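You operate a simulated robot arm through the tools that you are given. There is no shell and no other tool.

The job below is to be done with a simulated robot arm. You get a single attempt, and the scene is never put back.

TASK
Put things in order on the trailer deck. At the end: the white valve from the trailer deck stands on top of the small orange patch; the cream job tag stands where the silver steel insert stood; the clear full jar (marked "EYELETS") from the trailer deck is in the yellow bucket; the silver steel insert from the trailer deck stands on top of the black sandbag; whatever was shut is shut again. Leave all else as you found it, and nothing knocked over.

The check looks at the end state, three seconds after you hand in, the way a careful person would. Anything else that was tipped, shoved, dropped, spilled or broken makes it a failure.

THE ROBOT
A 6-joint arm with a two-finger gripper, fixed in place. Base frame: the origin is at the foot of the arm, x ahead of it, y to its left, z up; the work surface is at about z = 0.001. Units: m, degrees, N and s.
With the tool pointing down near the work surface it reaches from about 0.18 to 0.48 m from the base axis. Its first joint turns from -66.0 to 66.0 degrees. Payload 1.76 kg.
The tool frame sits at the grasp point between the pads (the TCP): z along the fingers, y along the line on which they close. The tips reach 0.029 m beyond it. Largest opening 0.082 m; the body of the gripper starts 0.058 m behind the TCP.
Orientation is that of the tool frame in the base frame, as [roll, pitch, yaw] about the fixed x, y, z axes, in that order (R = Rz(yaw) Ry(pitch) Rx(roll)). With the fingers straight down and closing along the base's y, the tool's x points along the base's -x, its y along +y and its z along -z.

THE INTERFACE
- The arm moves only by the tool nudge_tool. Its argument "motion" is a list of rows, each an object of numbers (a shift or turn left out is 0, a gripper value left out holds the last): "ax", "ay", "az": the turn, a rotation vector about the base's x, y, z in units of 60 degrees (1.0 is 60 degrees); "dx", "dy", "dz": the shift along the base's x, y, z in units of 250 mm (1.0 is 250 mm); "grip": the gripper command, from -1 (shut) to 1 (fully open), values between in proportion. In form: [{"ax": .., "ay": .., "az": .., "dx": .., "dy": .., "dz": .., "grip": ..}, ...]. A call has 1 to 20 rows; each row is the pose to reach, as a shift and turn from the pose commanded when the call began. A call with a number of a shift or a turn outside -1 to 1 is refused whole. Rows are played at 5 a second. More than 0.05 m and 8.6 degrees between two rows, or a gripper value outside its range, and nothing of the call is played. A pose out of reach is approached as far as the arm can. The call stops where the force on the tool passes 40 N (or 10 N more than at its start, if that is more) or the arm is blocked; 0.2 s more then pass. Each finger halts on what it meets, pressing with about 32 N; the grip force reading is that of the motor and also rises with nothing between the fingers. The clock runs only during rows and for 0.2 s after the last one: add rows that repeat a pose to give the fingers time. The reply holds the time, the measured pose of the TCP, the force on the tool along the base axes, the opening and the grip force, in the units named above and with some noise, with the torque about the TCP (base axes, N m) and any sound that the robot's microphone picked up.
- Cameras (640 x 400 px; columns grow to the right, rows downward): "scene" is fixed at [0.0799, 0.3594, 0.4247]; the picture's right is [-0.48, -0.88, 0.00], its down [-0.48, 0.26, -0.84] and it looks along [0.74, -0.40, -0.55] (base axes); focal length 214 px, centre (320, 200). "wrist" rides on the gripper at [0.079, 0.004, -0.089] in the tool frame; the picture's right is [-0.05, 1.00, 0.00], its down [-0.71, -0.04, -0.71] and it looks along [-0.71, -0.04, 0.71] (tool axes); focal length 256 px, centre (320, 200). There is no depth. A picture from a camera that has moved, and an enlarged one, comes with that camera's place and axes in the base frame and with its lens.
- grab_frame(camera): a new picture of that camera. It takes no simulated time.
- inspect(camera, box): a new picture of the part [left, top, right, bottom] of that camera's present view, enlarged. It takes no simulated time.
- hand_in(): hands the job in; it is judged then, once.

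Nothing tells you positions but the pictures and the camera data. Unless the task says otherwise, let go and move clear before handing in.

The tools are called after "Request:" as name(argument=value, ...) on one line, values as JSON. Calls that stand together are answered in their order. nudge_tool: Moves the arm, as the interface text tells. Its arguments: {"type":"object","properties":{"motion":{"type":"array","items":{"type":"object","properties":{"ax":{"type":"number"},"ay":{"type":"number"},"az":{"type":"number"},"dx":{"type":"number"},"dy":{"type":"number"},"dz":{"type":"number"},"grip":{"type":"number"}}}}},"required":["motion"]} The other tools are called the same way: grab_frame (camera) takes a picture; inspect (camera, box) takes an enlarged picture of a part of a camera's view; hand_in () hands the job in.

At the start:

```text
time_s: 0.0
position: [0.2269, 0.0871, 0.3574]
tool_rot: [179.9, -0.1, 179.9]
wrist_force: [0.4, -0.6, 0.9]
ft_torque: [0.02, -0.01, -0.03]
grip_width: 0.0817
gripper_force: 0.2
```

scene: 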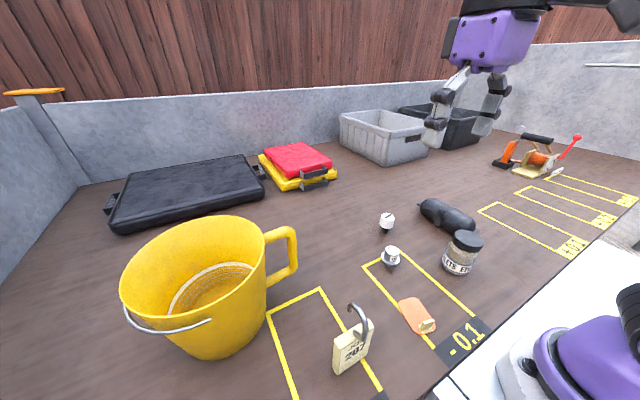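
wrist: 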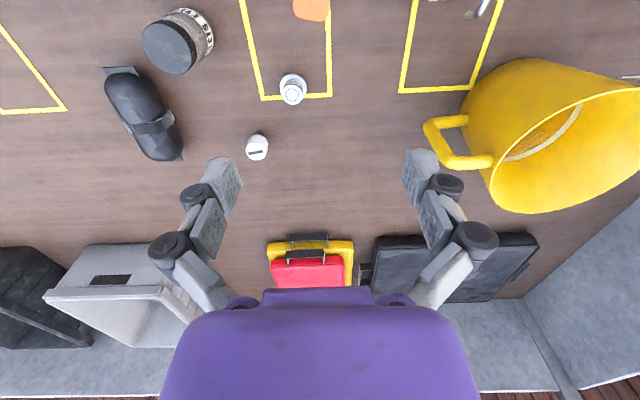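

I see a yellow bucket, a job tag standing near it, an orange patch, a jar marked EYELETS, a black sandbag, and two small objects (white and silver). I'll look closer before moving.

Request:
inspect(camera="scene", box=[340, 180, 500, 280])

Request:
inspect(camera="scene", box=[300, 260, 500, 385])

Request:
inspect(camera="wrist", box=[80, 0, 400, 200])

Request:
inspect(camera="scene", box=[480, 100, 640, 200])

```text
4.00 times, centred on (420, 230) of scene
camera zoom: at [0.0799, 0.3594, 0.4247], right [-0.48, -0.88, 0.0], down [-0.48, 0.26, -0.84], along [0.74, -0.4, -0.55], focal length 858 px, centre (-80, 80)
```

zoom: 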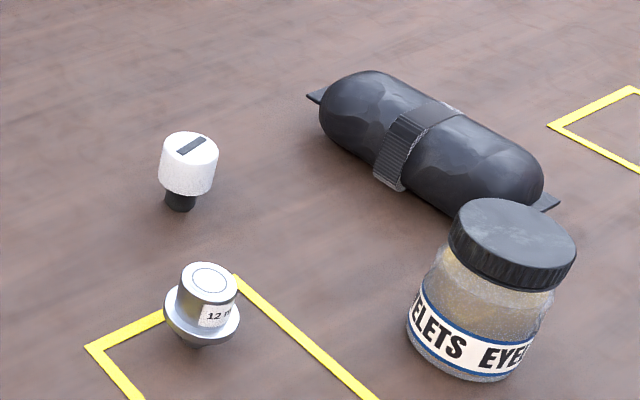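

```text
3.20 times, centred on (400, 322) of scene
camera zoom: at [0.0799, 0.3594, 0.4247], right [-0.48, -0.88, 0.0], down [-0.48, 0.26, -0.84], along [0.74, -0.4, -0.55], focal length 686 px, centre (64, -192)
```

zoom: 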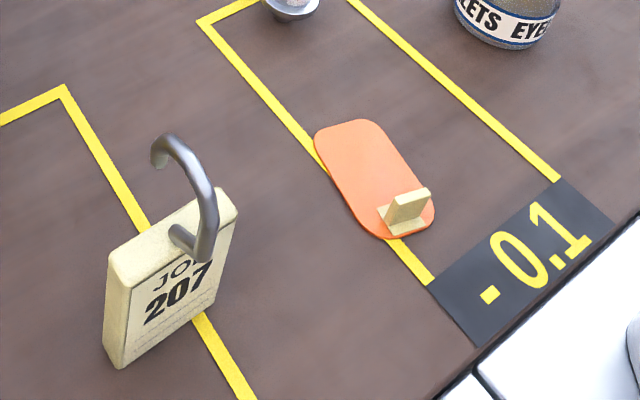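

```text
2.00 times, centred on (240, 100) of wrist
camera zoom: at [0.1486, 0.0907, 0.4463], right [0.05, 1.0, 0.0], down [0.71, -0.04, 0.71], along [0.71, -0.04, -0.71], focal length 512 px, centre (480, 400)
```

zoom: 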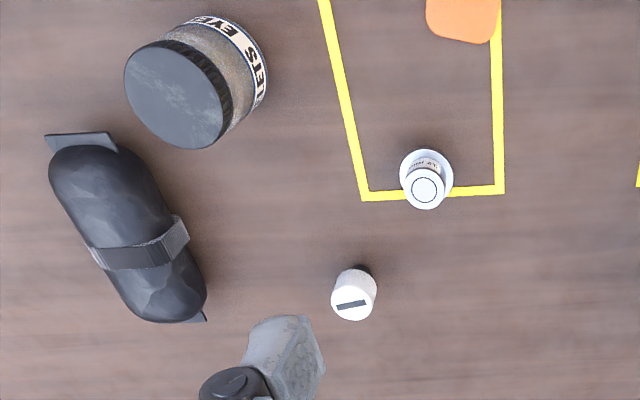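

```text
4.00 times, centred on (560, 150) of scene
camera zoom: at [0.0799, 0.3594, 0.4247], right [-0.48, -0.88, 0.0], down [-0.48, 0.26, -0.84], along [0.74, -0.4, -0.55], focal length 858 px, centre (-640, 400)
```

zoom: 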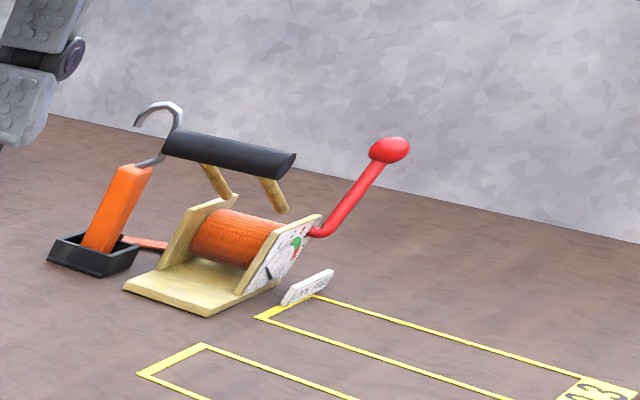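

Request:
inspect(camera="scene", box=[90, 190, 310, 370])

Request:
inspect(camera="scene", box=[310, 280, 410, 390])

Request:
nudge_tool(motion=[{"dx": -0.01, "dy": -0.14, "dz": -0.08, "grip": 1}, {"dx": -0.03, "dy": -0.28, "dz": -0.16}, {"dx": -0.05, "dy": -0.42, "dz": -0.24}, {"dx": -0.07, "dy": -0.56, "dz": -0.32}, {"dx": -0.08, "dy": -0.7, "dz": -0.4}, {"dx": -0.09, "dy": -0.84, "dz": -0.46}, {"dx": -0.1, "dy": -0.95, "dz": -0.5}, {"dx": -0.1, "dy": -0.95, "dz": -0.5}])

```text
2.22 times, centred on (200, 280) of scene
camera zoom: at [0.0799, 0.3594, 0.4247], right [-0.48, -0.88, 0.0], down [-0.48, 0.26, -0.84], along [0.74, -0.4, -0.55], focal length 477 px, centre (587, 22)
```

zoom: 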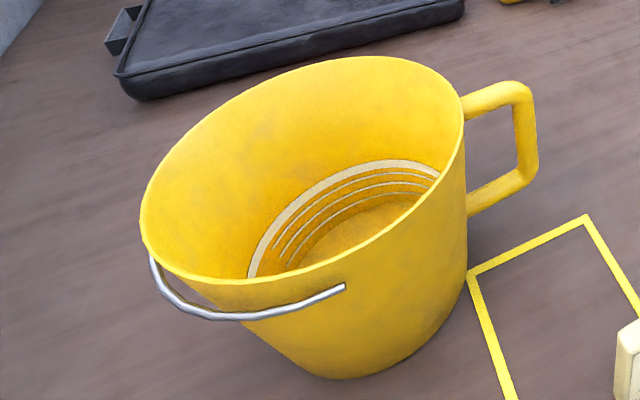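

```text
3.64 times, centred on (360, 335) of scene
camera zoom: at [0.0799, 0.3594, 0.4247], right [-0.48, -0.88, 0.0], down [-0.48, 0.26, -0.84], along [0.74, -0.4, -0.55], focal length 780 px, centre (174, -291)
```

zoom: 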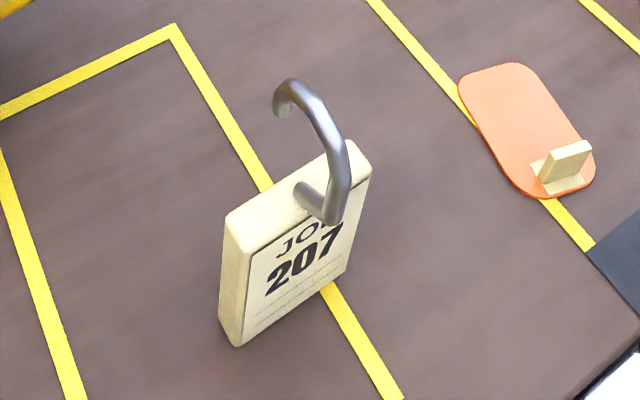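

```text
time_s: 1.8
position: [0.2023, -0.1511, 0.2314]
tool_rot: [179.9, 0.1, -180.0]
wrist_force: [-0.1, -0.9, 0.0]
ft_torque: [0.01, -0.03, 0.02]
grip_width: 0.082
gripper_force: 0.1
```

The arm is now above the jar/sandbag side; I'll look from the wrist to fix the positions of the jar, sandbag and valve.

Request:
grab_frame(camera="wrist")

Request:
grab_frame(camera="scene")

```text
taken
camera wrist: at [0.1236, -0.1474, 0.3202], right [0.05, 1.0, 0.0], down [0.71, -0.04, 0.71], along [0.71, -0.04, -0.71], focal length 256 px, centre (320, 200)
```

wrist: 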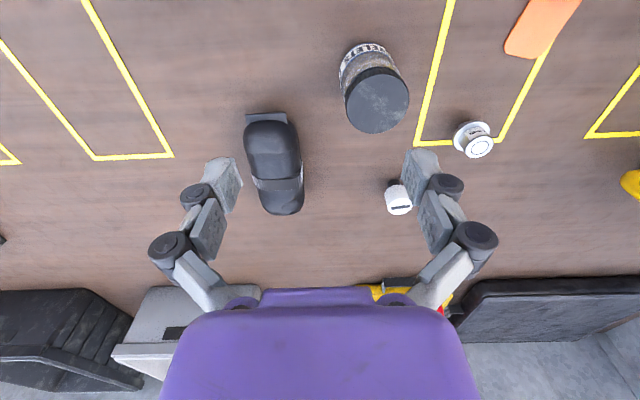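

```text
taken
```

scene: 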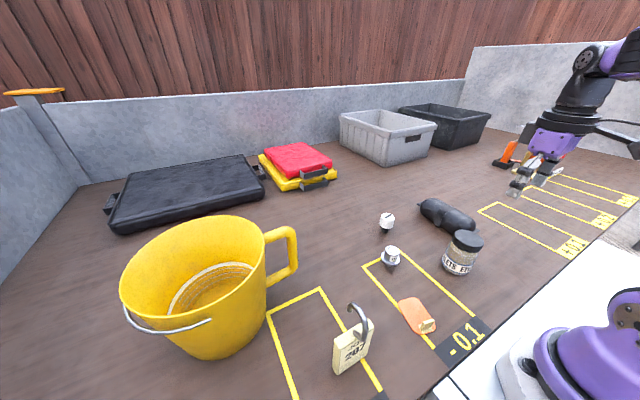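

Request:
inspect(camera="wrist", box=[370, 0, 610, 150])

Request:
inspect(camera="wrist", box=[220, 90, 420, 230])

Request:
inspect(camera="scene", box=[400, 185, 500, 250])

Request:
inspect(camera="scene", box=[360, 200, 440, 280])

```text
2.67 times, centred on (490, 75) of wrist
camera zoom: at [0.1236, -0.1474, 0.3202], right [0.05, 1.0, 0.0], down [0.71, -0.04, 0.71], along [0.71, -0.04, -0.71], focal length 683 px, centre (-133, 533)
```

zoom: 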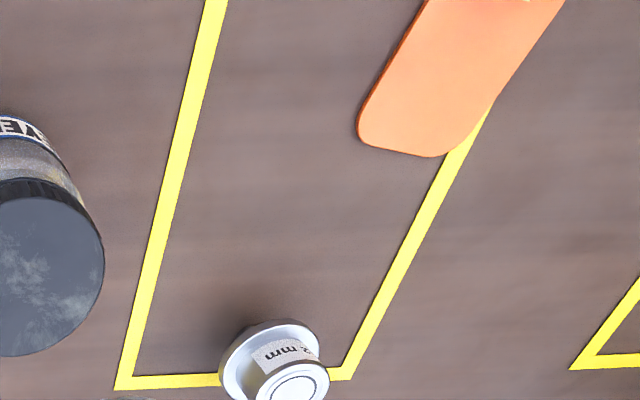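

```text
2.86 times, centred on (320, 160) of wrist
camera zoom: at [0.1236, -0.1474, 0.3202], right [0.05, 1.0, 0.0], down [0.71, -0.04, 0.71], along [0.71, -0.04, -0.71], focal length 731 px, centre (320, 314)
```

zoom: 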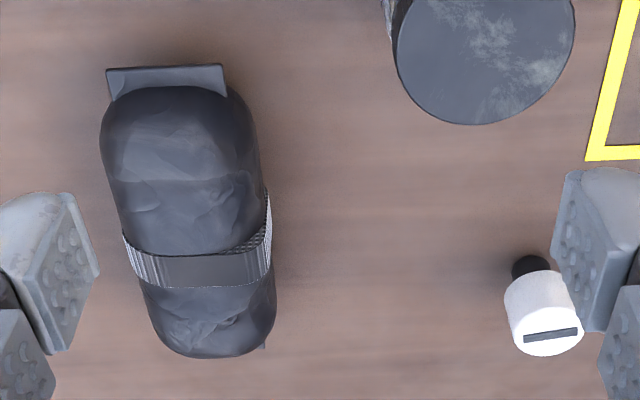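

```text
6.15 times, centred on (450, 218) of scene
camera zoom: at [0.0799, 0.3594, 0.4247], right [-0.48, -0.88, 0.0], down [-0.48, 0.26, -0.84], along [0.74, -0.4, -0.55], focal length 1320 px, centre (-480, 92)
```

zoom: 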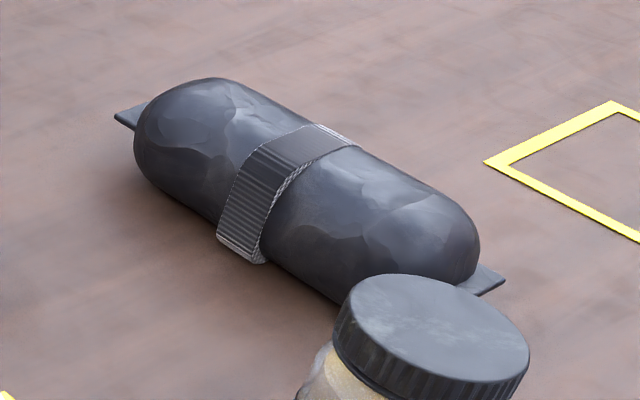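

```text
5.00 times, centred on (400, 240) of scene
camera zoom: at [0.0799, 0.3594, 0.4247], right [-0.48, -0.88, 0.0], down [-0.48, 0.26, -0.84], along [0.74, -0.4, -0.55], focal length 1072 px, centre (-80, 0)
```

zoom: 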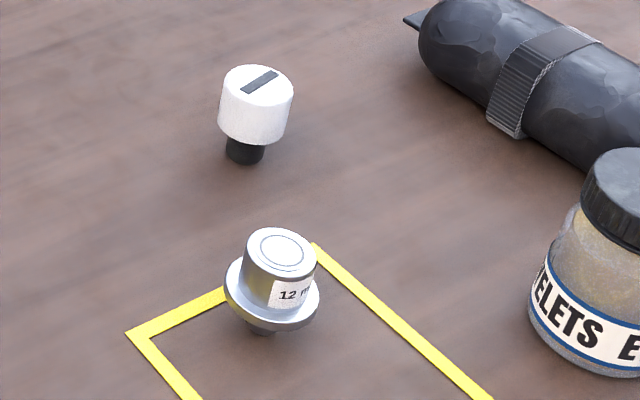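

I've located the jar (~0.229,-0.100, top 0.086), sandbag strap (~0.356,-0.216, top 0.056), valve (~0.407,-0.039) and bucket (~0.376,0.41, rim 0.17). Next I'll go in front of the steel insert for a closer look.

Request:
nudge_tool(motion=[{"dx": 0.02, "dy": 0.15, "dz": -0.06}, {"dx": 0.04, "dy": 0.3, "dz": -0.12}, {"dx": 0.05, "dy": 0.45, "dz": -0.18}, {"dx": 0.06, "dy": 0.6, "dz": -0.25}, {"dx": 0.07, "dy": 0.75, "dz": -0.33}, {"dx": 0.07, "dy": 0.75, "dz": -0.33}])

Request:
grab_frame(camera="wrist")

Request:
inspect(camera="wrist", box=[240, 100, 400, 200])

Request:
inspect(camera="scene", box=[360, 200, 440, 280])

```text
time_s: 3.2
position: [0.22, 0.0376, 0.1483]
tool_rot: [180.0, 0.1, 180.0]
wrist_force: [-0.1, 0.7, -0.7]
ft_torque: [0.03, -0.01, -0.04]
grip_width: 0.0819
gripper_force: 0.0
```

```text
taken
camera wrist: at [0.1405, 0.041, 0.2379], right [0.05, 1.0, 0.0], down [0.71, -0.04, 0.71], along [0.71, -0.04, -0.71], focal length 256 px, centre (320, 200)
```

wrist: 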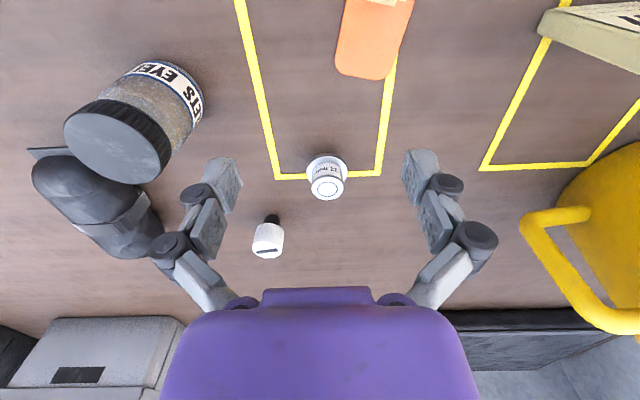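

```text
4.00 times, centred on (320, 150) of wrist
camera zoom: at [0.1405, 0.041, 0.2379], right [0.05, 1.0, 0.0], down [0.71, -0.04, 0.71], along [0.71, -0.04, -0.71], focal length 1024 px, centre (320, 400)
```

zoom: 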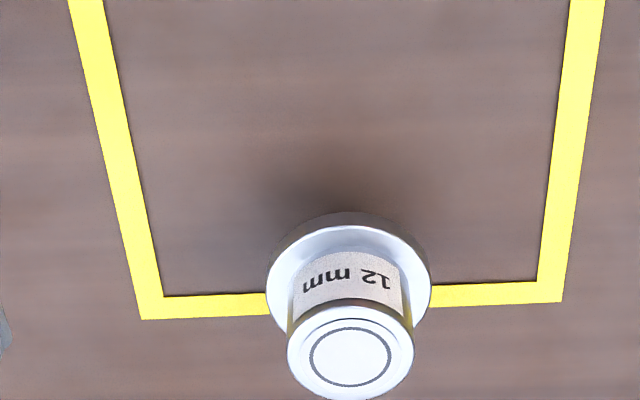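

```text
5.00 times, centred on (400, 240) of scene
camera zoom: at [0.0799, 0.3595, 0.4247], right [-0.48, -0.88, 0.0], down [-0.48, 0.26, -0.84], along [0.74, -0.4, -0.55], focal length 1072 px, centre (-80, 0)
```

zoom: 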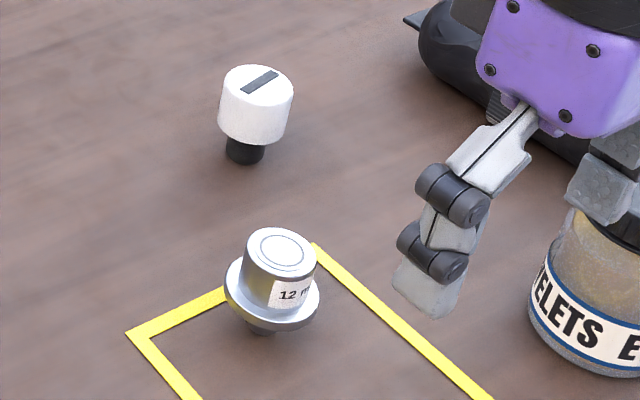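

The insert stands at about (0.312, 0.040), top at z≈0.050, flange at z≈0.022. I'll descend with the fingers around its upper cylinder, tips above the flange, and check before closing.

Request:
nudge_tool(motion=[{"dx": 0.13, "dy": 0.004, "dz": -0.04}, {"dx": 0.26, "dy": 0.008, "dz": -0.08}, {"dx": 0.37, "dy": 0.012, "dz": -0.12}, {"dx": 0.37, "dy": 0.012, "dz": -0.2}, {"dx": 0.37, "dy": 0.012, "dz": -0.28}, {"dx": 0.37, "dy": 0.012, "dz": -0.36}, {"dx": 0.37, "dy": 0.012, "dz": -0.36}])

Request:
grab_frame(camera="wrist")

Request:
inspect(camera="scene", box=[340, 200, 440, 280])

```text
time_s: 4.8
position: [0.3107, 0.0398, 0.0593]
tool_rot: [180.0, 0.1, 179.9]
wrist_force: [-0.2, 0.0, 0.6]
ft_torque: [0.0, 0.02, 0.01]
grip_width: 0.0821
gripper_force: 0.1
```

```text
taken
camera wrist: at [0.2339, 0.0439, 0.1487], right [0.05, 1.0, 0.0], down [0.71, -0.04, 0.71], along [0.71, -0.04, -0.71], focal length 256 px, centre (320, 200)
```

wrist: 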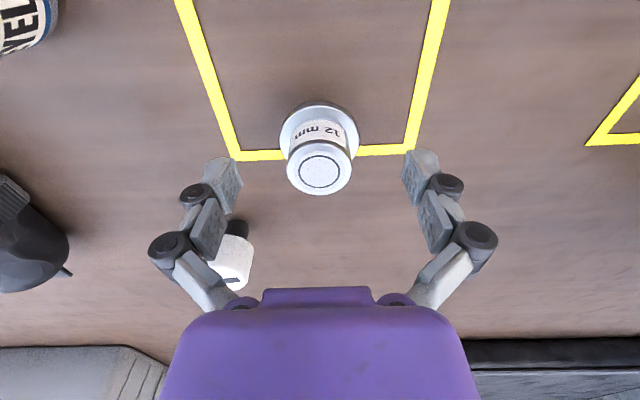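

```text
5.00 times, centred on (390, 240) of scene
camera zoom: at [0.0799, 0.3594, 0.4247], right [-0.48, -0.88, 0.0], down [-0.48, 0.26, -0.84], along [0.74, -0.4, -0.55], focal length 1072 px, centre (-30, 0)
```

zoom: 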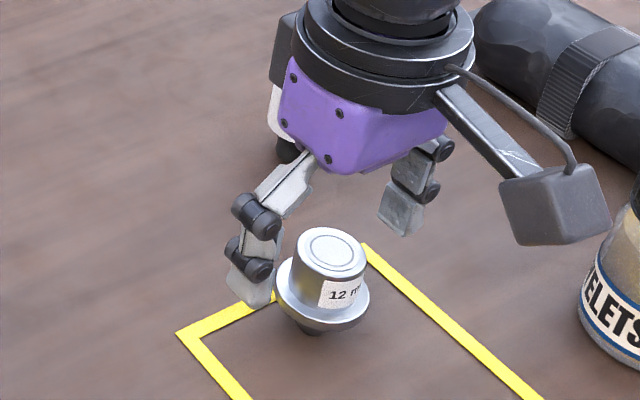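

Request:
nudge_tool(motion=[{"dz": -0.01}, {"dz": -0.01, "grip": -1}, {"dz": -0.01, "grip": -1}, {"dz": -0.01, "grip": -1}])

Request:
grab_frame(camera="wrist")

Request:
inspect(camera="scene", box=[340, 200, 440, 280])

```text
time_s: 5.8
position: [0.3119, 0.0403, 0.058]
tool_rot: [179.9, 0.2, 179.9]
wrist_force: [3.8, -4.3, 19.1]
ft_torque: [-0.24, -0.19, 0.01]
grip_width: 0.0309
gripper_force: 32.3
```

```text
taken
camera wrist: at [0.2341, 0.0439, 0.1463], right [0.05, 1.0, 0.0], down [0.7, -0.04, 0.71], along [0.71, -0.04, -0.7], focal length 256 px, centre (320, 200)
```

wrist: 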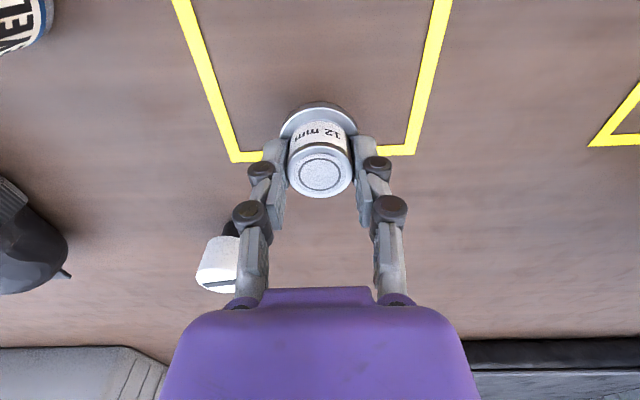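

```text
5.00 times, centred on (390, 240) of scene
camera zoom: at [0.0798, 0.3594, 0.4247], right [-0.48, -0.88, 0.0], down [-0.48, 0.26, -0.84], along [0.74, -0.4, -0.55], focal length 1072 px, centre (-30, 0)
```

zoom: 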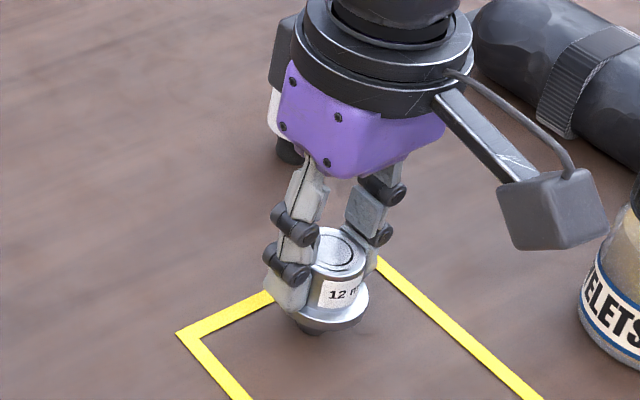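

Request:
nudge_tool(motion=[{"dz": 0.02}, {"dz": 0.06}, {"dz": 0.16}, {"dz": 0.3}, {"dz": 0.45}, {"dz": 0.45}])

Request:
grab_frame(camera="wrist")

Request:
grab_frame(camera="scene")

```text
time_s: 7.2
position: [0.3125, 0.0402, 0.1699]
tool_rot: [179.9, -0.1, -180.0]
wrist_force: [-0.4, 0.2, -2.5]
ft_torque: [0.01, 0.01, -0.03]
grip_width: 0.0311
gripper_force: 31.7
```

```text
taken
camera wrist: at [0.2329, 0.0443, 0.2582], right [0.05, 1.0, 0.0], down [0.71, -0.04, 0.71], along [0.71, -0.04, -0.71], focal length 256 px, centre (320, 200)
```

wrist: 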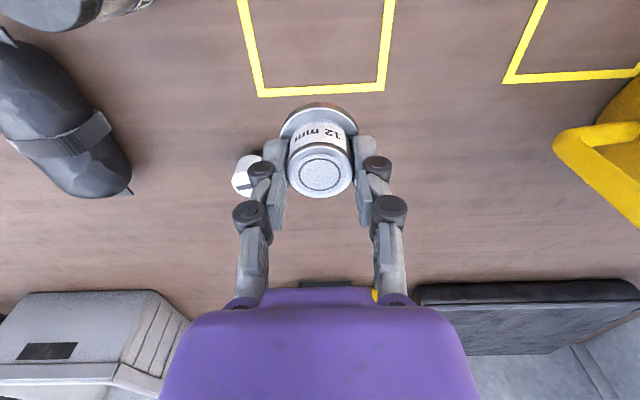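

```text
taken
```

scene: 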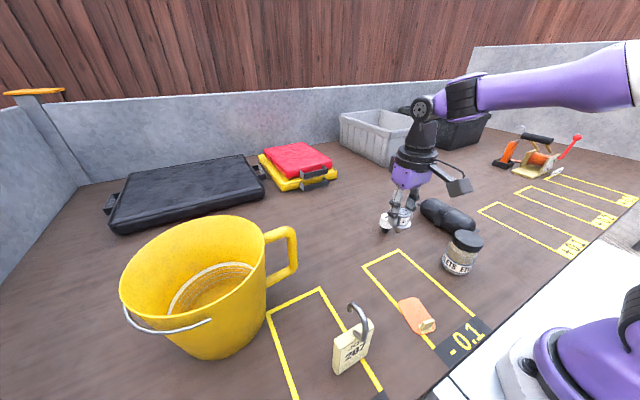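

Request:
nudge_tool(motion=[{"dy": -0.12, "dz": 0.02}, {"dy": -0.28, "dz": 0.04}, {"dy": -0.44, "dz": 0.04}, {"dy": -0.6, "dz": 0.04}, {"dy": -0.72, "dz": 0.04}, {"dy": -0.72, "dz": 0.04}])

Request:
grab_frame(camera="wrist")

Request:
inspect(camera="wrist", box=[170, 60, 330, 210])

Request:
inspect(camera="scene", box=[390, 150, 510, 250])

```text
time_s: 8.6
position: [0.3079, -0.1408, 0.1826]
tool_rot: [180.0, 0.0, -179.9]
wrist_force: [-0.2, 0.1, -2.4]
ft_torque: [0.01, -0.03, 0.03]
grip_width: 0.0312
gripper_force: 32.0
```

```text
taken
camera wrist: at [0.2305, -0.1362, 0.2714], right [0.05, 1.0, 0.0], down [0.71, -0.04, 0.71], along [0.71, -0.04, -0.71], focal length 256 px, centre (320, 200)
```

wrist: 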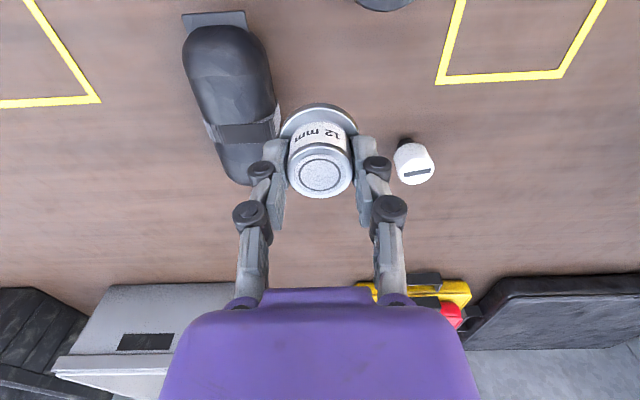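

```text
2.67 times, centred on (250, 135) of wrist
camera zoom: at [0.2305, -0.1362, 0.2714], right [0.05, 1.0, 0.0], down [0.71, -0.04, 0.71], along [0.71, -0.04, -0.71], focal length 683 px, centre (507, 373)
```

zoom: 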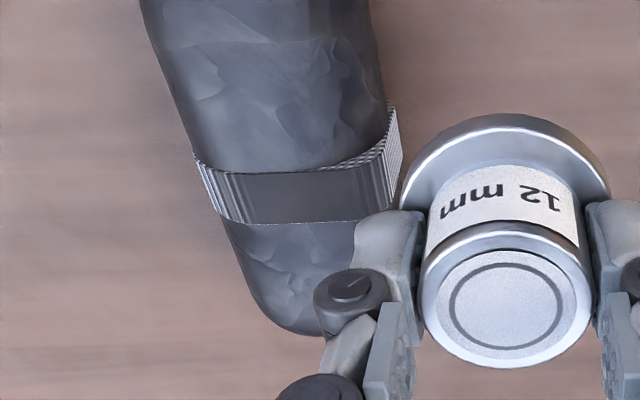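

```text
4.00 times, centred on (450, 200) of scene
camera zoom: at [0.0799, 0.3594, 0.4247], right [-0.48, -0.88, 0.0], down [-0.48, 0.26, -0.84], along [0.74, -0.4, -0.55], focal length 858 px, centre (-200, 200)
```

zoom: 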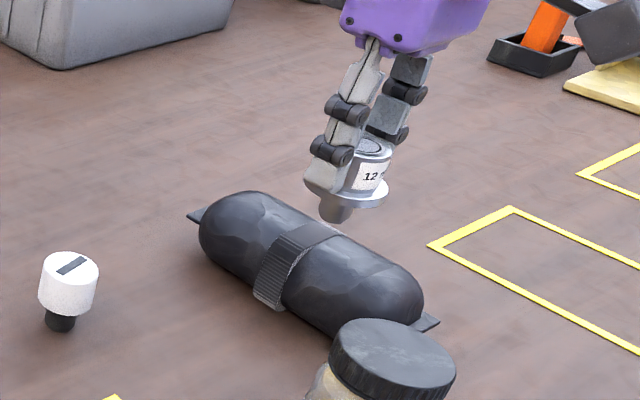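

Request:
nudge_tool(motion=[{"dx": 0.06, "dy": -0.1}, {"dx": 0.12, "dy": -0.2}, {"dx": 0.18, "dy": -0.3}, {"dx": 0.18, "dy": -0.3, "dz": -0.08}, {"dx": 0.18, "dy": -0.3, "dz": -0.16}, {"dx": 0.18, "dy": -0.3, "dz": -0.2}, {"dx": 0.18, "dy": -0.3, "dz": -0.2}])

Request:
grab_frame(camera="wrist")

Request:
inspect(camera="wrist", box=[220, 60, 420, 220])

Request:
inspect(camera="scene", box=[400, 160, 500, 240])

```text
time_s: 10.2
position: [0.3552, -0.2142, 0.1302]
tool_rot: [179.9, 0.0, -180.0]
wrist_force: [-0.3, 0.0, -2.3]
ft_torque: [0.0, 0.0, 0.03]
grip_width: 0.0308
gripper_force: 32.1
```

```text
taken
camera wrist: at [0.2773, -0.2106, 0.2195], right [0.05, 1.0, 0.0], down [0.71, -0.04, 0.71], along [0.71, -0.04, -0.71], focal length 256 px, centre (320, 200)
```

wrist: 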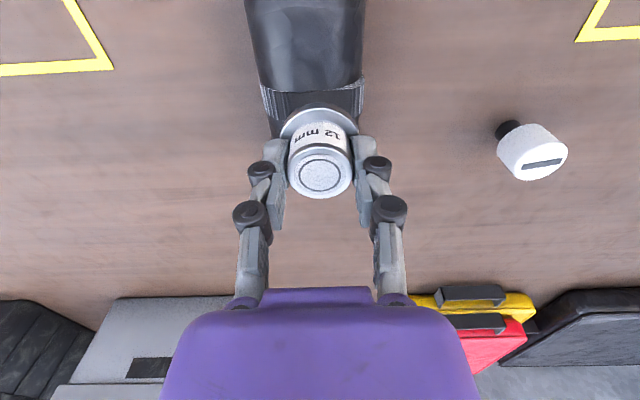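

```text
2.50 times, centred on (320, 140) of wrist
camera zoom: at [0.2773, -0.2106, 0.2195], right [0.05, 1.0, 0.0], down [0.71, -0.04, 0.71], along [0.71, -0.04, -0.71], focal length 640 px, centre (320, 350)
```

zoom: 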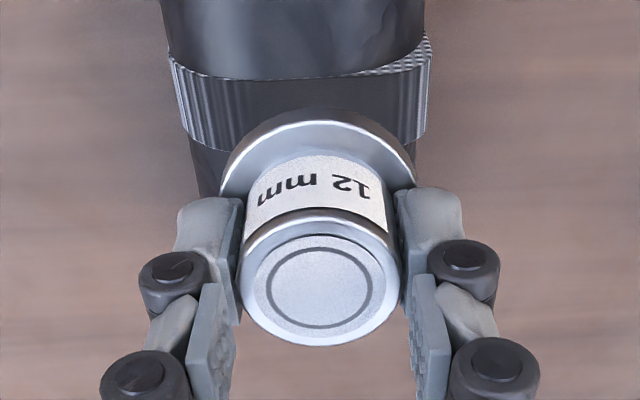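

```text
5.00 times, centred on (450, 200) of scene
camera zoom: at [0.0799, 0.3594, 0.4247], right [-0.48, -0.88, 0.0], down [-0.48, 0.26, -0.84], along [0.74, -0.4, -0.55], focal length 1072 px, centre (-330, 200)
```

zoom: 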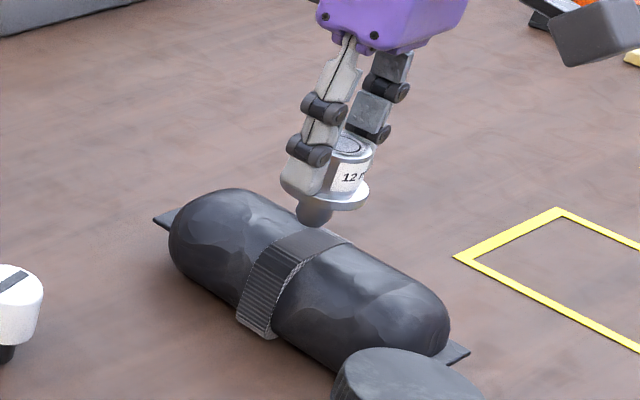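

Request:
inspect(camera="scene", box=[430, 190, 474, 220])

Request:
inspect(camera="wrist", box=[250, 60, 390, 150])

```text
13.33 times, centred on (452, 205) of scene
camera zoom: at [0.0799, 0.3594, 0.4247], right [-0.48, -0.88, 0.0], down [-0.48, 0.26, -0.84], along [0.74, -0.4, -0.55], focal length 2860 px, centre (-1440, 133)
```

zoom: 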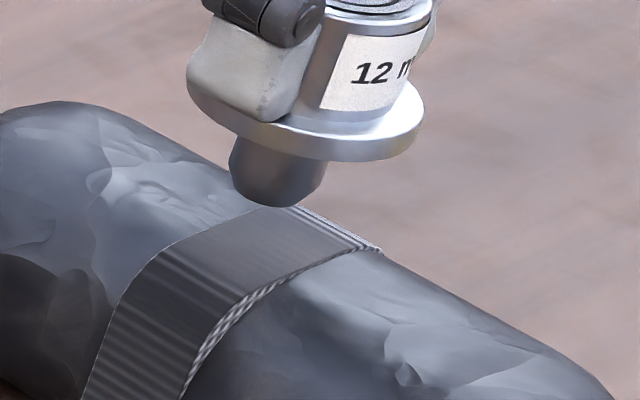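

```text
4.44 times, centred on (320, 105) of wrist
camera zoom: at [0.2773, -0.2106, 0.2195], right [0.05, 1.0, 0.0], down [0.71, -0.04, 0.71], along [0.71, -0.04, -0.71], focal length 1138 px, centre (320, 622)
```

zoom: 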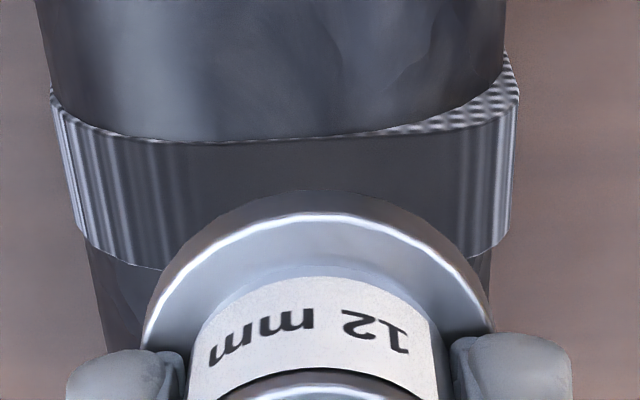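

Request:
nudge_tool(motion=[{"dx": 0.0, "dy": -0.01, "dz": 0.0}, {"dy": -0.01, "dz": -0.02}, {"dy": -0.01, "dz": -0.04}, {"dy": -0.01, "dz": -0.048}, {"dy": -0.01, "dz": -0.048}])

Request:
inspect(camera="scene", box=[430, 190, 474, 220])

Request:
grab_frame(camera="wrist")

```text
time_s: 11.4
position: [0.3572, -0.2165, 0.1171]
tool_rot: [179.9, 0.1, -179.9]
wrist_force: [-0.5, -0.4, -1.7]
ft_torque: [0.01, 0.0, 0.03]
grip_width: 0.031
gripper_force: 32.0
```

```text
13.33 times, centred on (452, 205) of scene
camera zoom: at [0.0799, 0.3594, 0.4247], right [-0.48, -0.88, 0.0], down [-0.48, 0.26, -0.84], along [0.74, -0.4, -0.55], focal length 2860 px, centre (-1440, 133)
```

zoom: 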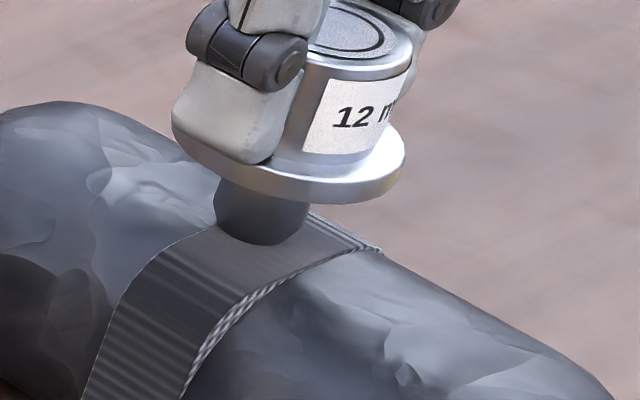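

```text
taken
camera wrist: at [0.279, -0.214, 0.2067], right [0.05, 1.0, 0.0], down [0.71, -0.04, 0.71], along [0.71, -0.04, -0.71], focal length 256 px, centre (320, 200)
```

wrist: 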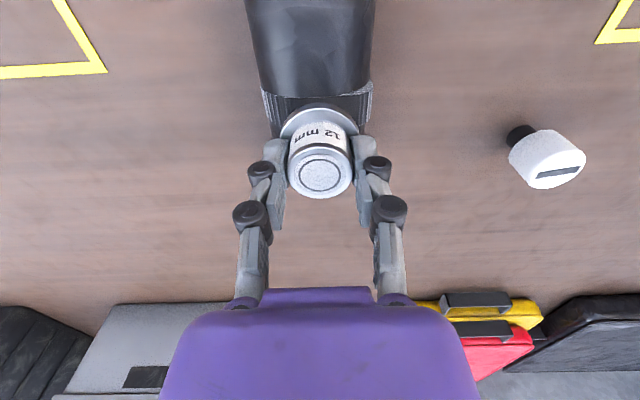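

Request:
nudge_tool(motion=[{"dz": -0.004}, {"dz": -0.008}, {"dz": -0.012}, {"dz": -0.012}])

Request:
inspect(camera="scene", box=[430, 190, 474, 220])

```text
time_s: 12.4
position: [0.3565, -0.2177, 0.1172]
tool_rot: [180.0, 0.1, -179.9]
wrist_force: [-2.0, 1.1, 4.3]
ft_torque: [0.05, 0.11, -0.03]
grip_width: 0.0314
gripper_force: 32.2
stopped in row 4: the force on the tool passed its limit at 41 N (the readings are from after the stop); the commanded pose is now the measured one
```

```text
13.33 times, centred on (452, 205) of scene
camera zoom: at [0.0799, 0.3594, 0.4247], right [-0.48, -0.88, 0.0], down [-0.48, 0.26, -0.84], along [0.74, -0.4, -0.55], focal length 2860 px, centre (-1440, 133)
```

zoom: 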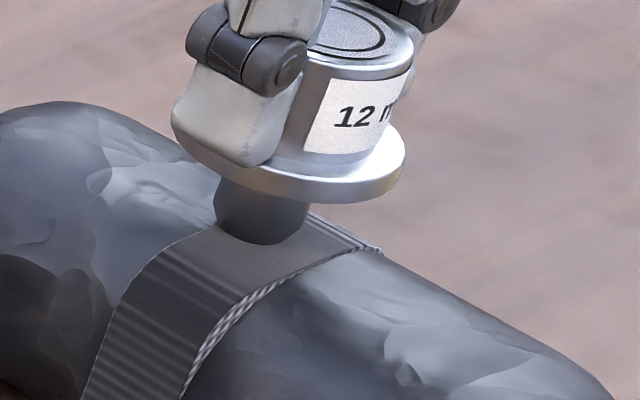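

Request:
nudge_tool(motion=[{"grip": -0.2}, {"grip": -0.15}, {"grip": -0.05}, {"grip": 0.1}, {"grip": 0.1}])

Request:
inspect(camera="scene", box=[430, 190, 474, 220])

Request:
inspect(camera="wrist", box=[220, 60, 420, 220])

```text
time_s: 13.6
position: [0.357, -0.2186, 0.1171]
tool_rot: [-179.9, 0.1, -179.9]
wrist_force: [-0.7, 0.1, -0.1]
ft_torque: [-0.01, 0.0, 0.02]
grip_width: 0.045
gripper_force: 0.0
```

```text
13.33 times, centred on (452, 205) of scene
camera zoom: at [0.0799, 0.3594, 0.4247], right [-0.48, -0.88, 0.0], down [-0.48, 0.26, -0.84], along [0.74, -0.4, -0.55], focal length 2860 px, centre (-1440, 133)
```

zoom: 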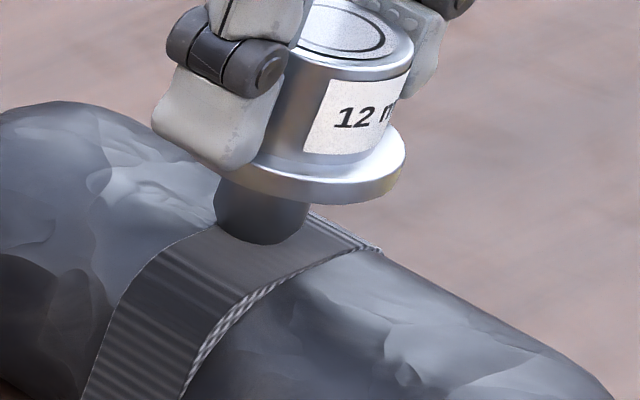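

```text
2.50 times, centred on (320, 140) of wrist
camera zoom: at [0.2788, -0.2145, 0.2053], right [0.05, 1.0, 0.0], down [0.7, -0.04, 0.71], along [0.71, -0.04, -0.7], focal length 640 px, centre (320, 350)
```

zoom: 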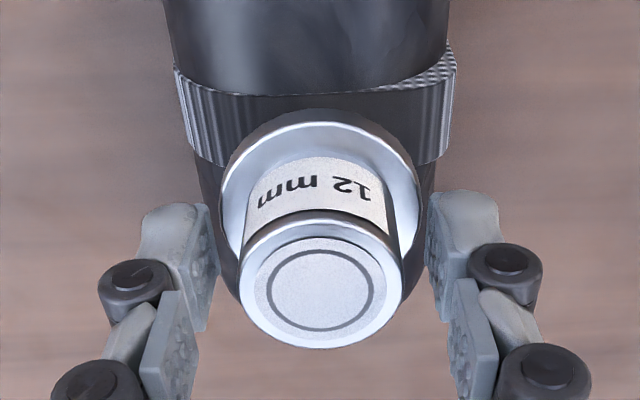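

The insert stands on the strap, released and steady. I'll open a bit more and lift straight up, then check it again.

Request:
nudge_tool(motion=[{"grip": 0.4}, {"dz": 0.02, "grip": 0.4}, {"dz": 0.08}, {"dz": 0.2}, {"dz": 0.35}, {"dz": 0.4}, {"dz": 0.4}])

Request:
inspect(camera="scene", box=[410, 160, 490, 230])

Request:
grab_frame(camera="wrist")

```text
time_s: 15.2
position: [0.3566, -0.219, 0.2187]
tool_rot: [179.9, 0.1, -179.9]
wrist_force: [0.0, -0.1, -0.3]
ft_torque: [-0.06, -0.03, -0.01]
grip_width: 0.0572
gripper_force: 0.1
```

```text
5.71 times, centred on (450, 195) of scene
camera zoom: at [0.0799, 0.3594, 0.4247], right [-0.48, -0.88, 0.0], down [-0.48, 0.26, -0.84], along [0.74, -0.4, -0.55], focal length 1226 px, centre (-423, 229)
```

zoom: 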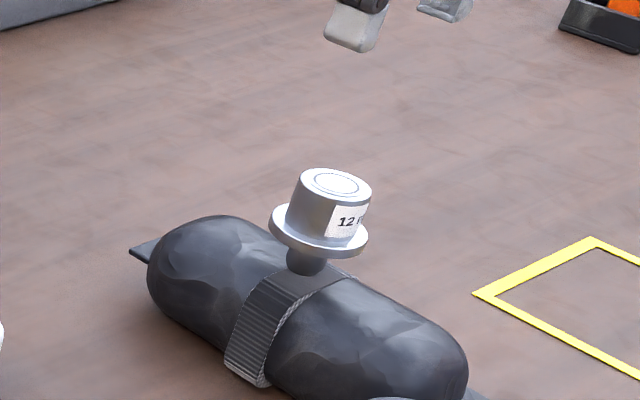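

```text
taken
camera wrist: at [0.278, -0.2151, 0.3069], right [0.05, 1.0, 0.0], down [0.7, -0.04, 0.71], along [0.71, -0.04, -0.7], focal length 256 px, centre (320, 200)
```

wrist: 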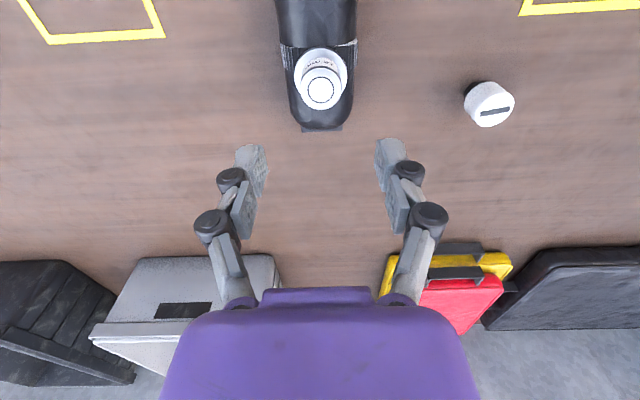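

The insert is standing well on the sandbag. Next, the job tag: I'll move over to its side at a safe height and look at the tag and hook geometry.

Request:
nudge_tool(motion=[{"dx": -0.05, "dy": 0.15, "dz": 0.02}, {"dx": -0.1, "dy": 0.32, "dz": 0.04}, {"dx": -0.17, "dy": 0.48, "dz": 0.06}, {"dx": -0.24, "dy": 0.64, "dz": 0.08}, {"dx": -0.32, "dy": 0.8, "dz": 0.08}, {"dx": -0.4, "dy": 0.94, "dz": 0.08}])

Request:
nudge_tool(motion=[{"dx": -0.06, "dy": 0.14}, {"dx": -0.12, "dy": 0.28}, {"dx": -0.2, "dy": 0.42}, {"dx": -0.28, "dy": 0.56}, {"dx": -0.3, "dy": 0.62}, {"dx": -0.3, "dy": 0.62}])

Request:
grab_frame(camera="wrist")

Request:
grab_frame(camera="scene")

```text
time_s: 16.6
position: [0.2577, 0.0182, 0.2358]
tool_rot: [-180.0, 0.3, -179.9]
wrist_force: [0.3, 1.1, 0.3]
ft_torque: [-0.04, -0.04, -0.02]
grip_width: 0.0577
gripper_force: 0.0
```

```text
time_s: 18.0
position: [0.1817, 0.1708, 0.237]
tool_rot: [179.9, 0.2, -179.9]
wrist_force: [-0.1, 0.0, 0.5]
ft_torque: [0.0, -0.03, 0.01]
grip_width: 0.0575
gripper_force: 0.0
```

```text
taken
camera wrist: at [0.1032, 0.1749, 0.3255], right [0.05, 1.0, 0.0], down [0.7, -0.04, 0.71], along [0.71, -0.04, -0.7], focal length 256 px, centre (320, 200)
```

wrist: 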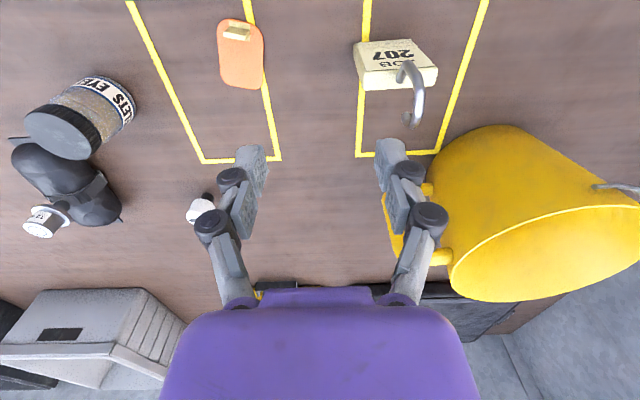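

```text
taken
```

scene: 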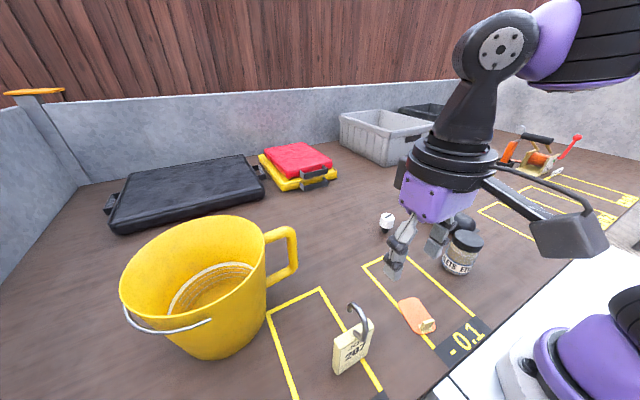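

Request:
inspect(camera="wrist", box=[330, 10, 480, 140])

Request:
inspect(camera="wrist", box=[190, 0, 310, 110])

Request:
inspect(camera="scene", box=[320, 290, 390, 380])

Request:
inspect(camera="scene", box=[400, 180, 500, 250])

```text
3.08 times, centred on (405, 75) of wrist
camera zoom: at [0.1032, 0.1749, 0.3255], right [0.05, 1.0, 0.0], down [0.7, -0.04, 0.71], along [0.71, -0.04, -0.7], focal length 788 px, centre (58, 585)
```

zoom: 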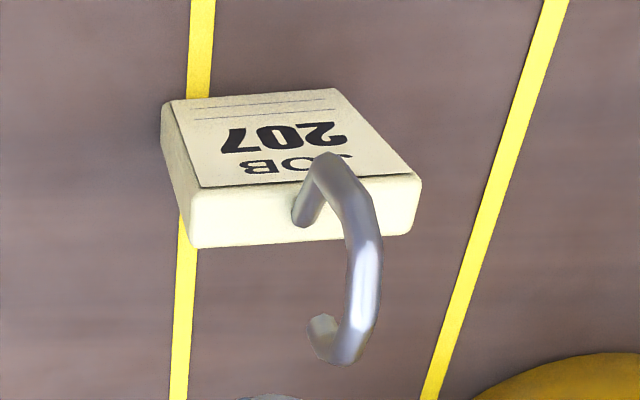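

```text
3.64 times, centred on (250, 55) of wrist
camera zoom: at [0.1032, 0.1749, 0.3255], right [0.05, 1.0, 0.0], down [0.7, -0.04, 0.71], along [0.71, -0.04, -0.7], focal length 931 px, centre (574, 727)
```

zoom: 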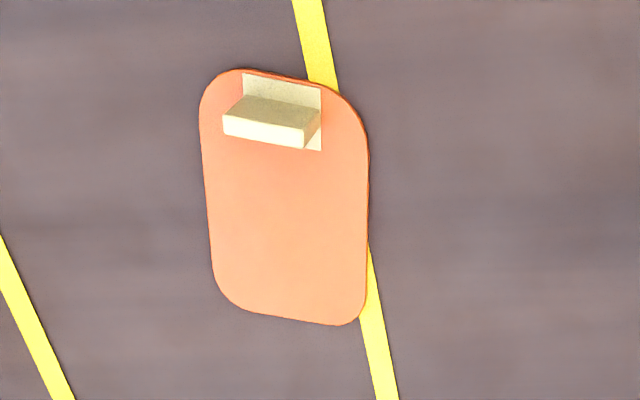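

```text
4.44 times, centred on (355, 335) of scene
camera zoom: at [0.0799, 0.3594, 0.4247], right [-0.48, -0.88, 0.0], down [-0.48, 0.26, -0.84], along [0.74, -0.4, -0.55], focal length 953 px, centre (164, -400)
```

zoom: 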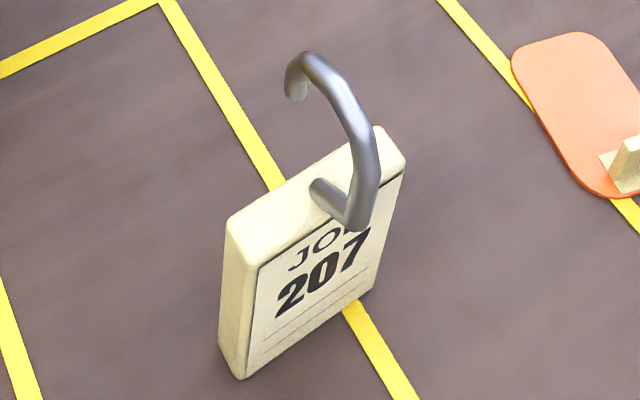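

```text
5.71 times, centred on (450, 215) of scene
camera zoom: at [0.0799, 0.3594, 0.4247], right [-0.48, -0.88, 0.0], down [-0.48, 0.26, -0.84], along [0.74, -0.4, -0.55], focal length 1226 px, centre (-423, 114)
```

zoom: 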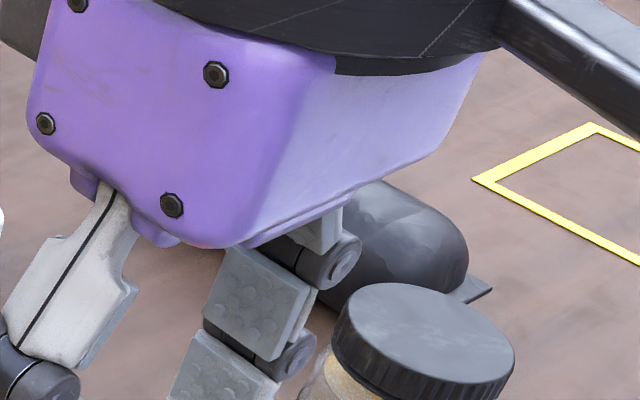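

The tag body is about 0.063 wide (y 0.209–0.272), 0.016 thick (x 0.185–0.201), 0.088 tall, with the hook reaching z≈0.152 at mid-width. I'll take it by its sides with the hook between the fingers, keeping the palm above the hook; first hover and look.

Request:
nudge_tool(motion=[{"dx": 0.0, "dy": 0.0, "grip": 1}, {"dx": 0.02, "dy": 0.14, "dz": 0.0}, {"dx": 0.043, "dy": 0.28, "dz": 0.0}, {"dx": 0.043, "dy": 0.28, "dz": -0.12}, {"dx": 0.043, "dy": 0.28, "dz": -0.12}])

Request:
grab_frame(camera="wrist")

Request:
inspect(camera="scene", box=[290, 250, 410, 390])

```text
time_s: 19.2
position: [0.1923, 0.2411, 0.2064]
tool_rot: [-179.9, 0.3, 179.9]
wrist_force: [0.0, -0.3, -0.3]
ft_torque: [-0.02, -0.01, -0.01]
grip_width: 0.082
gripper_force: 0.1
```

```text
taken
camera wrist: at [0.1135, 0.2448, 0.2952], right [0.05, 1.0, 0.0], down [0.7, -0.04, 0.71], along [0.71, -0.04, -0.7], focal length 256 px, centre (320, 200)
```

wrist: 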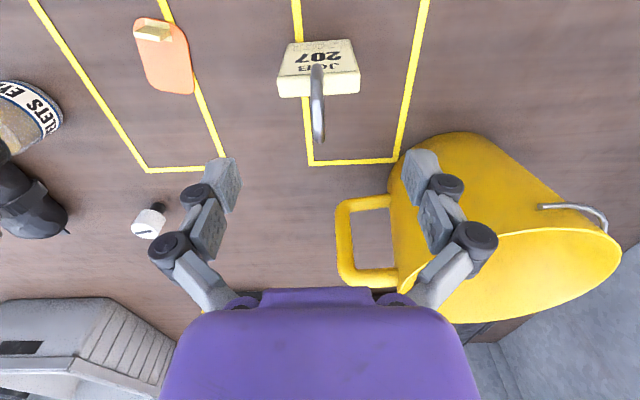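

```text
2.86 times, centred on (350, 320) of scene
camera zoom: at [0.0799, 0.3594, 0.4247], right [-0.48, -0.88, 0.0], down [-0.48, 0.26, -0.84], along [0.74, -0.4, -0.55], focal length 613 px, centre (234, -143)
```

zoom: 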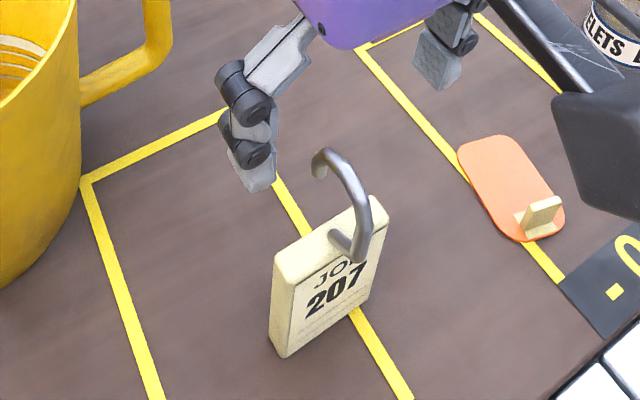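

Request:
inspect(camera="wrist", box=[260, 20, 380, 150])

```text
3.08 times, centred on (320, 85) of wrist
camera zoom: at [0.1135, 0.2448, 0.2952], right [0.05, 1.0, 0.0], down [0.7, -0.04, 0.71], along [0.71, -0.04, -0.7], focal length 788 px, centre (320, 554)
```

zoom: 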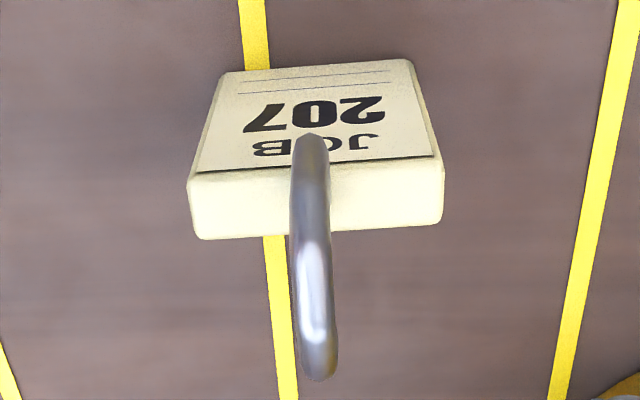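

Request:
nudge_tool(motion=[{"dx": 0.004, "dy": -0.003, "dz": -0.1}, {"dx": 0.004, "dy": -0.003, "dz": -0.2}, {"dx": 0.004, "dy": -0.003, "dz": -0.3}, {"dx": 0.004, "dy": -0.003, "dz": -0.36}, {"dx": 0.004, "dy": -0.003, "dz": -0.41}, {"dx": 0.004, "dy": -0.003, "dz": -0.41}])

Request:
grab_frame(camera="wrist")

Request:
inspect(camera="scene", box=[290, 250, 410, 390])

```text
time_s: 20.6
position: [0.1936, 0.2404, 0.1053]
tool_rot: [179.9, 0.2, -179.9]
wrist_force: [0.0, -0.7, 0.2]
ft_torque: [0.01, -0.02, 0.01]
grip_width: 0.0816
gripper_force: 0.2
```

```text
taken
camera wrist: at [0.1157, 0.2443, 0.1931], right [0.05, 1.0, 0.0], down [0.7, -0.04, 0.71], along [0.71, -0.04, -0.7], focal length 256 px, centre (320, 200)
```

wrist: 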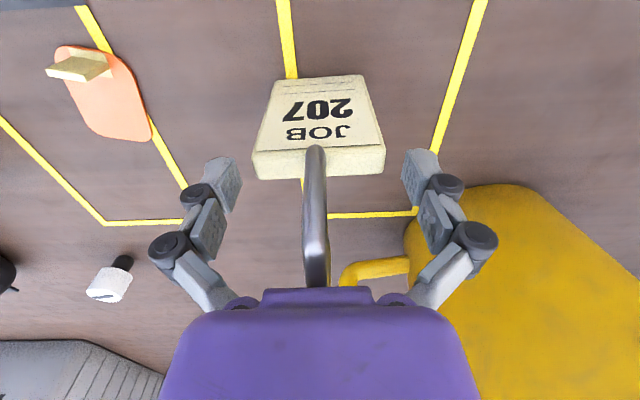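

```text
2.86 times, centred on (350, 320) of scene
camera zoom: at [0.0799, 0.3594, 0.4247], right [-0.48, -0.88, 0.0], down [-0.48, 0.26, -0.84], along [0.74, -0.4, -0.55], focal length 613 px, centre (234, -143)
```

zoom: 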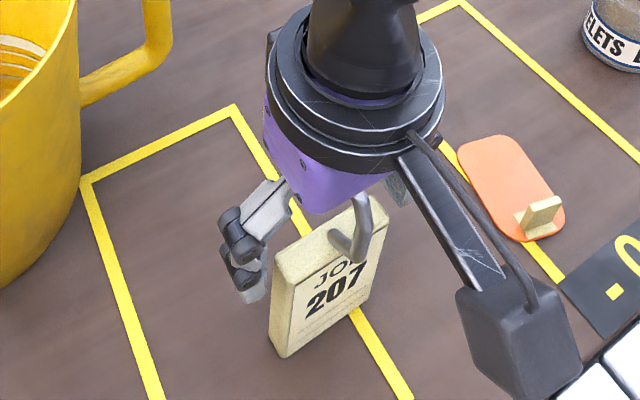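

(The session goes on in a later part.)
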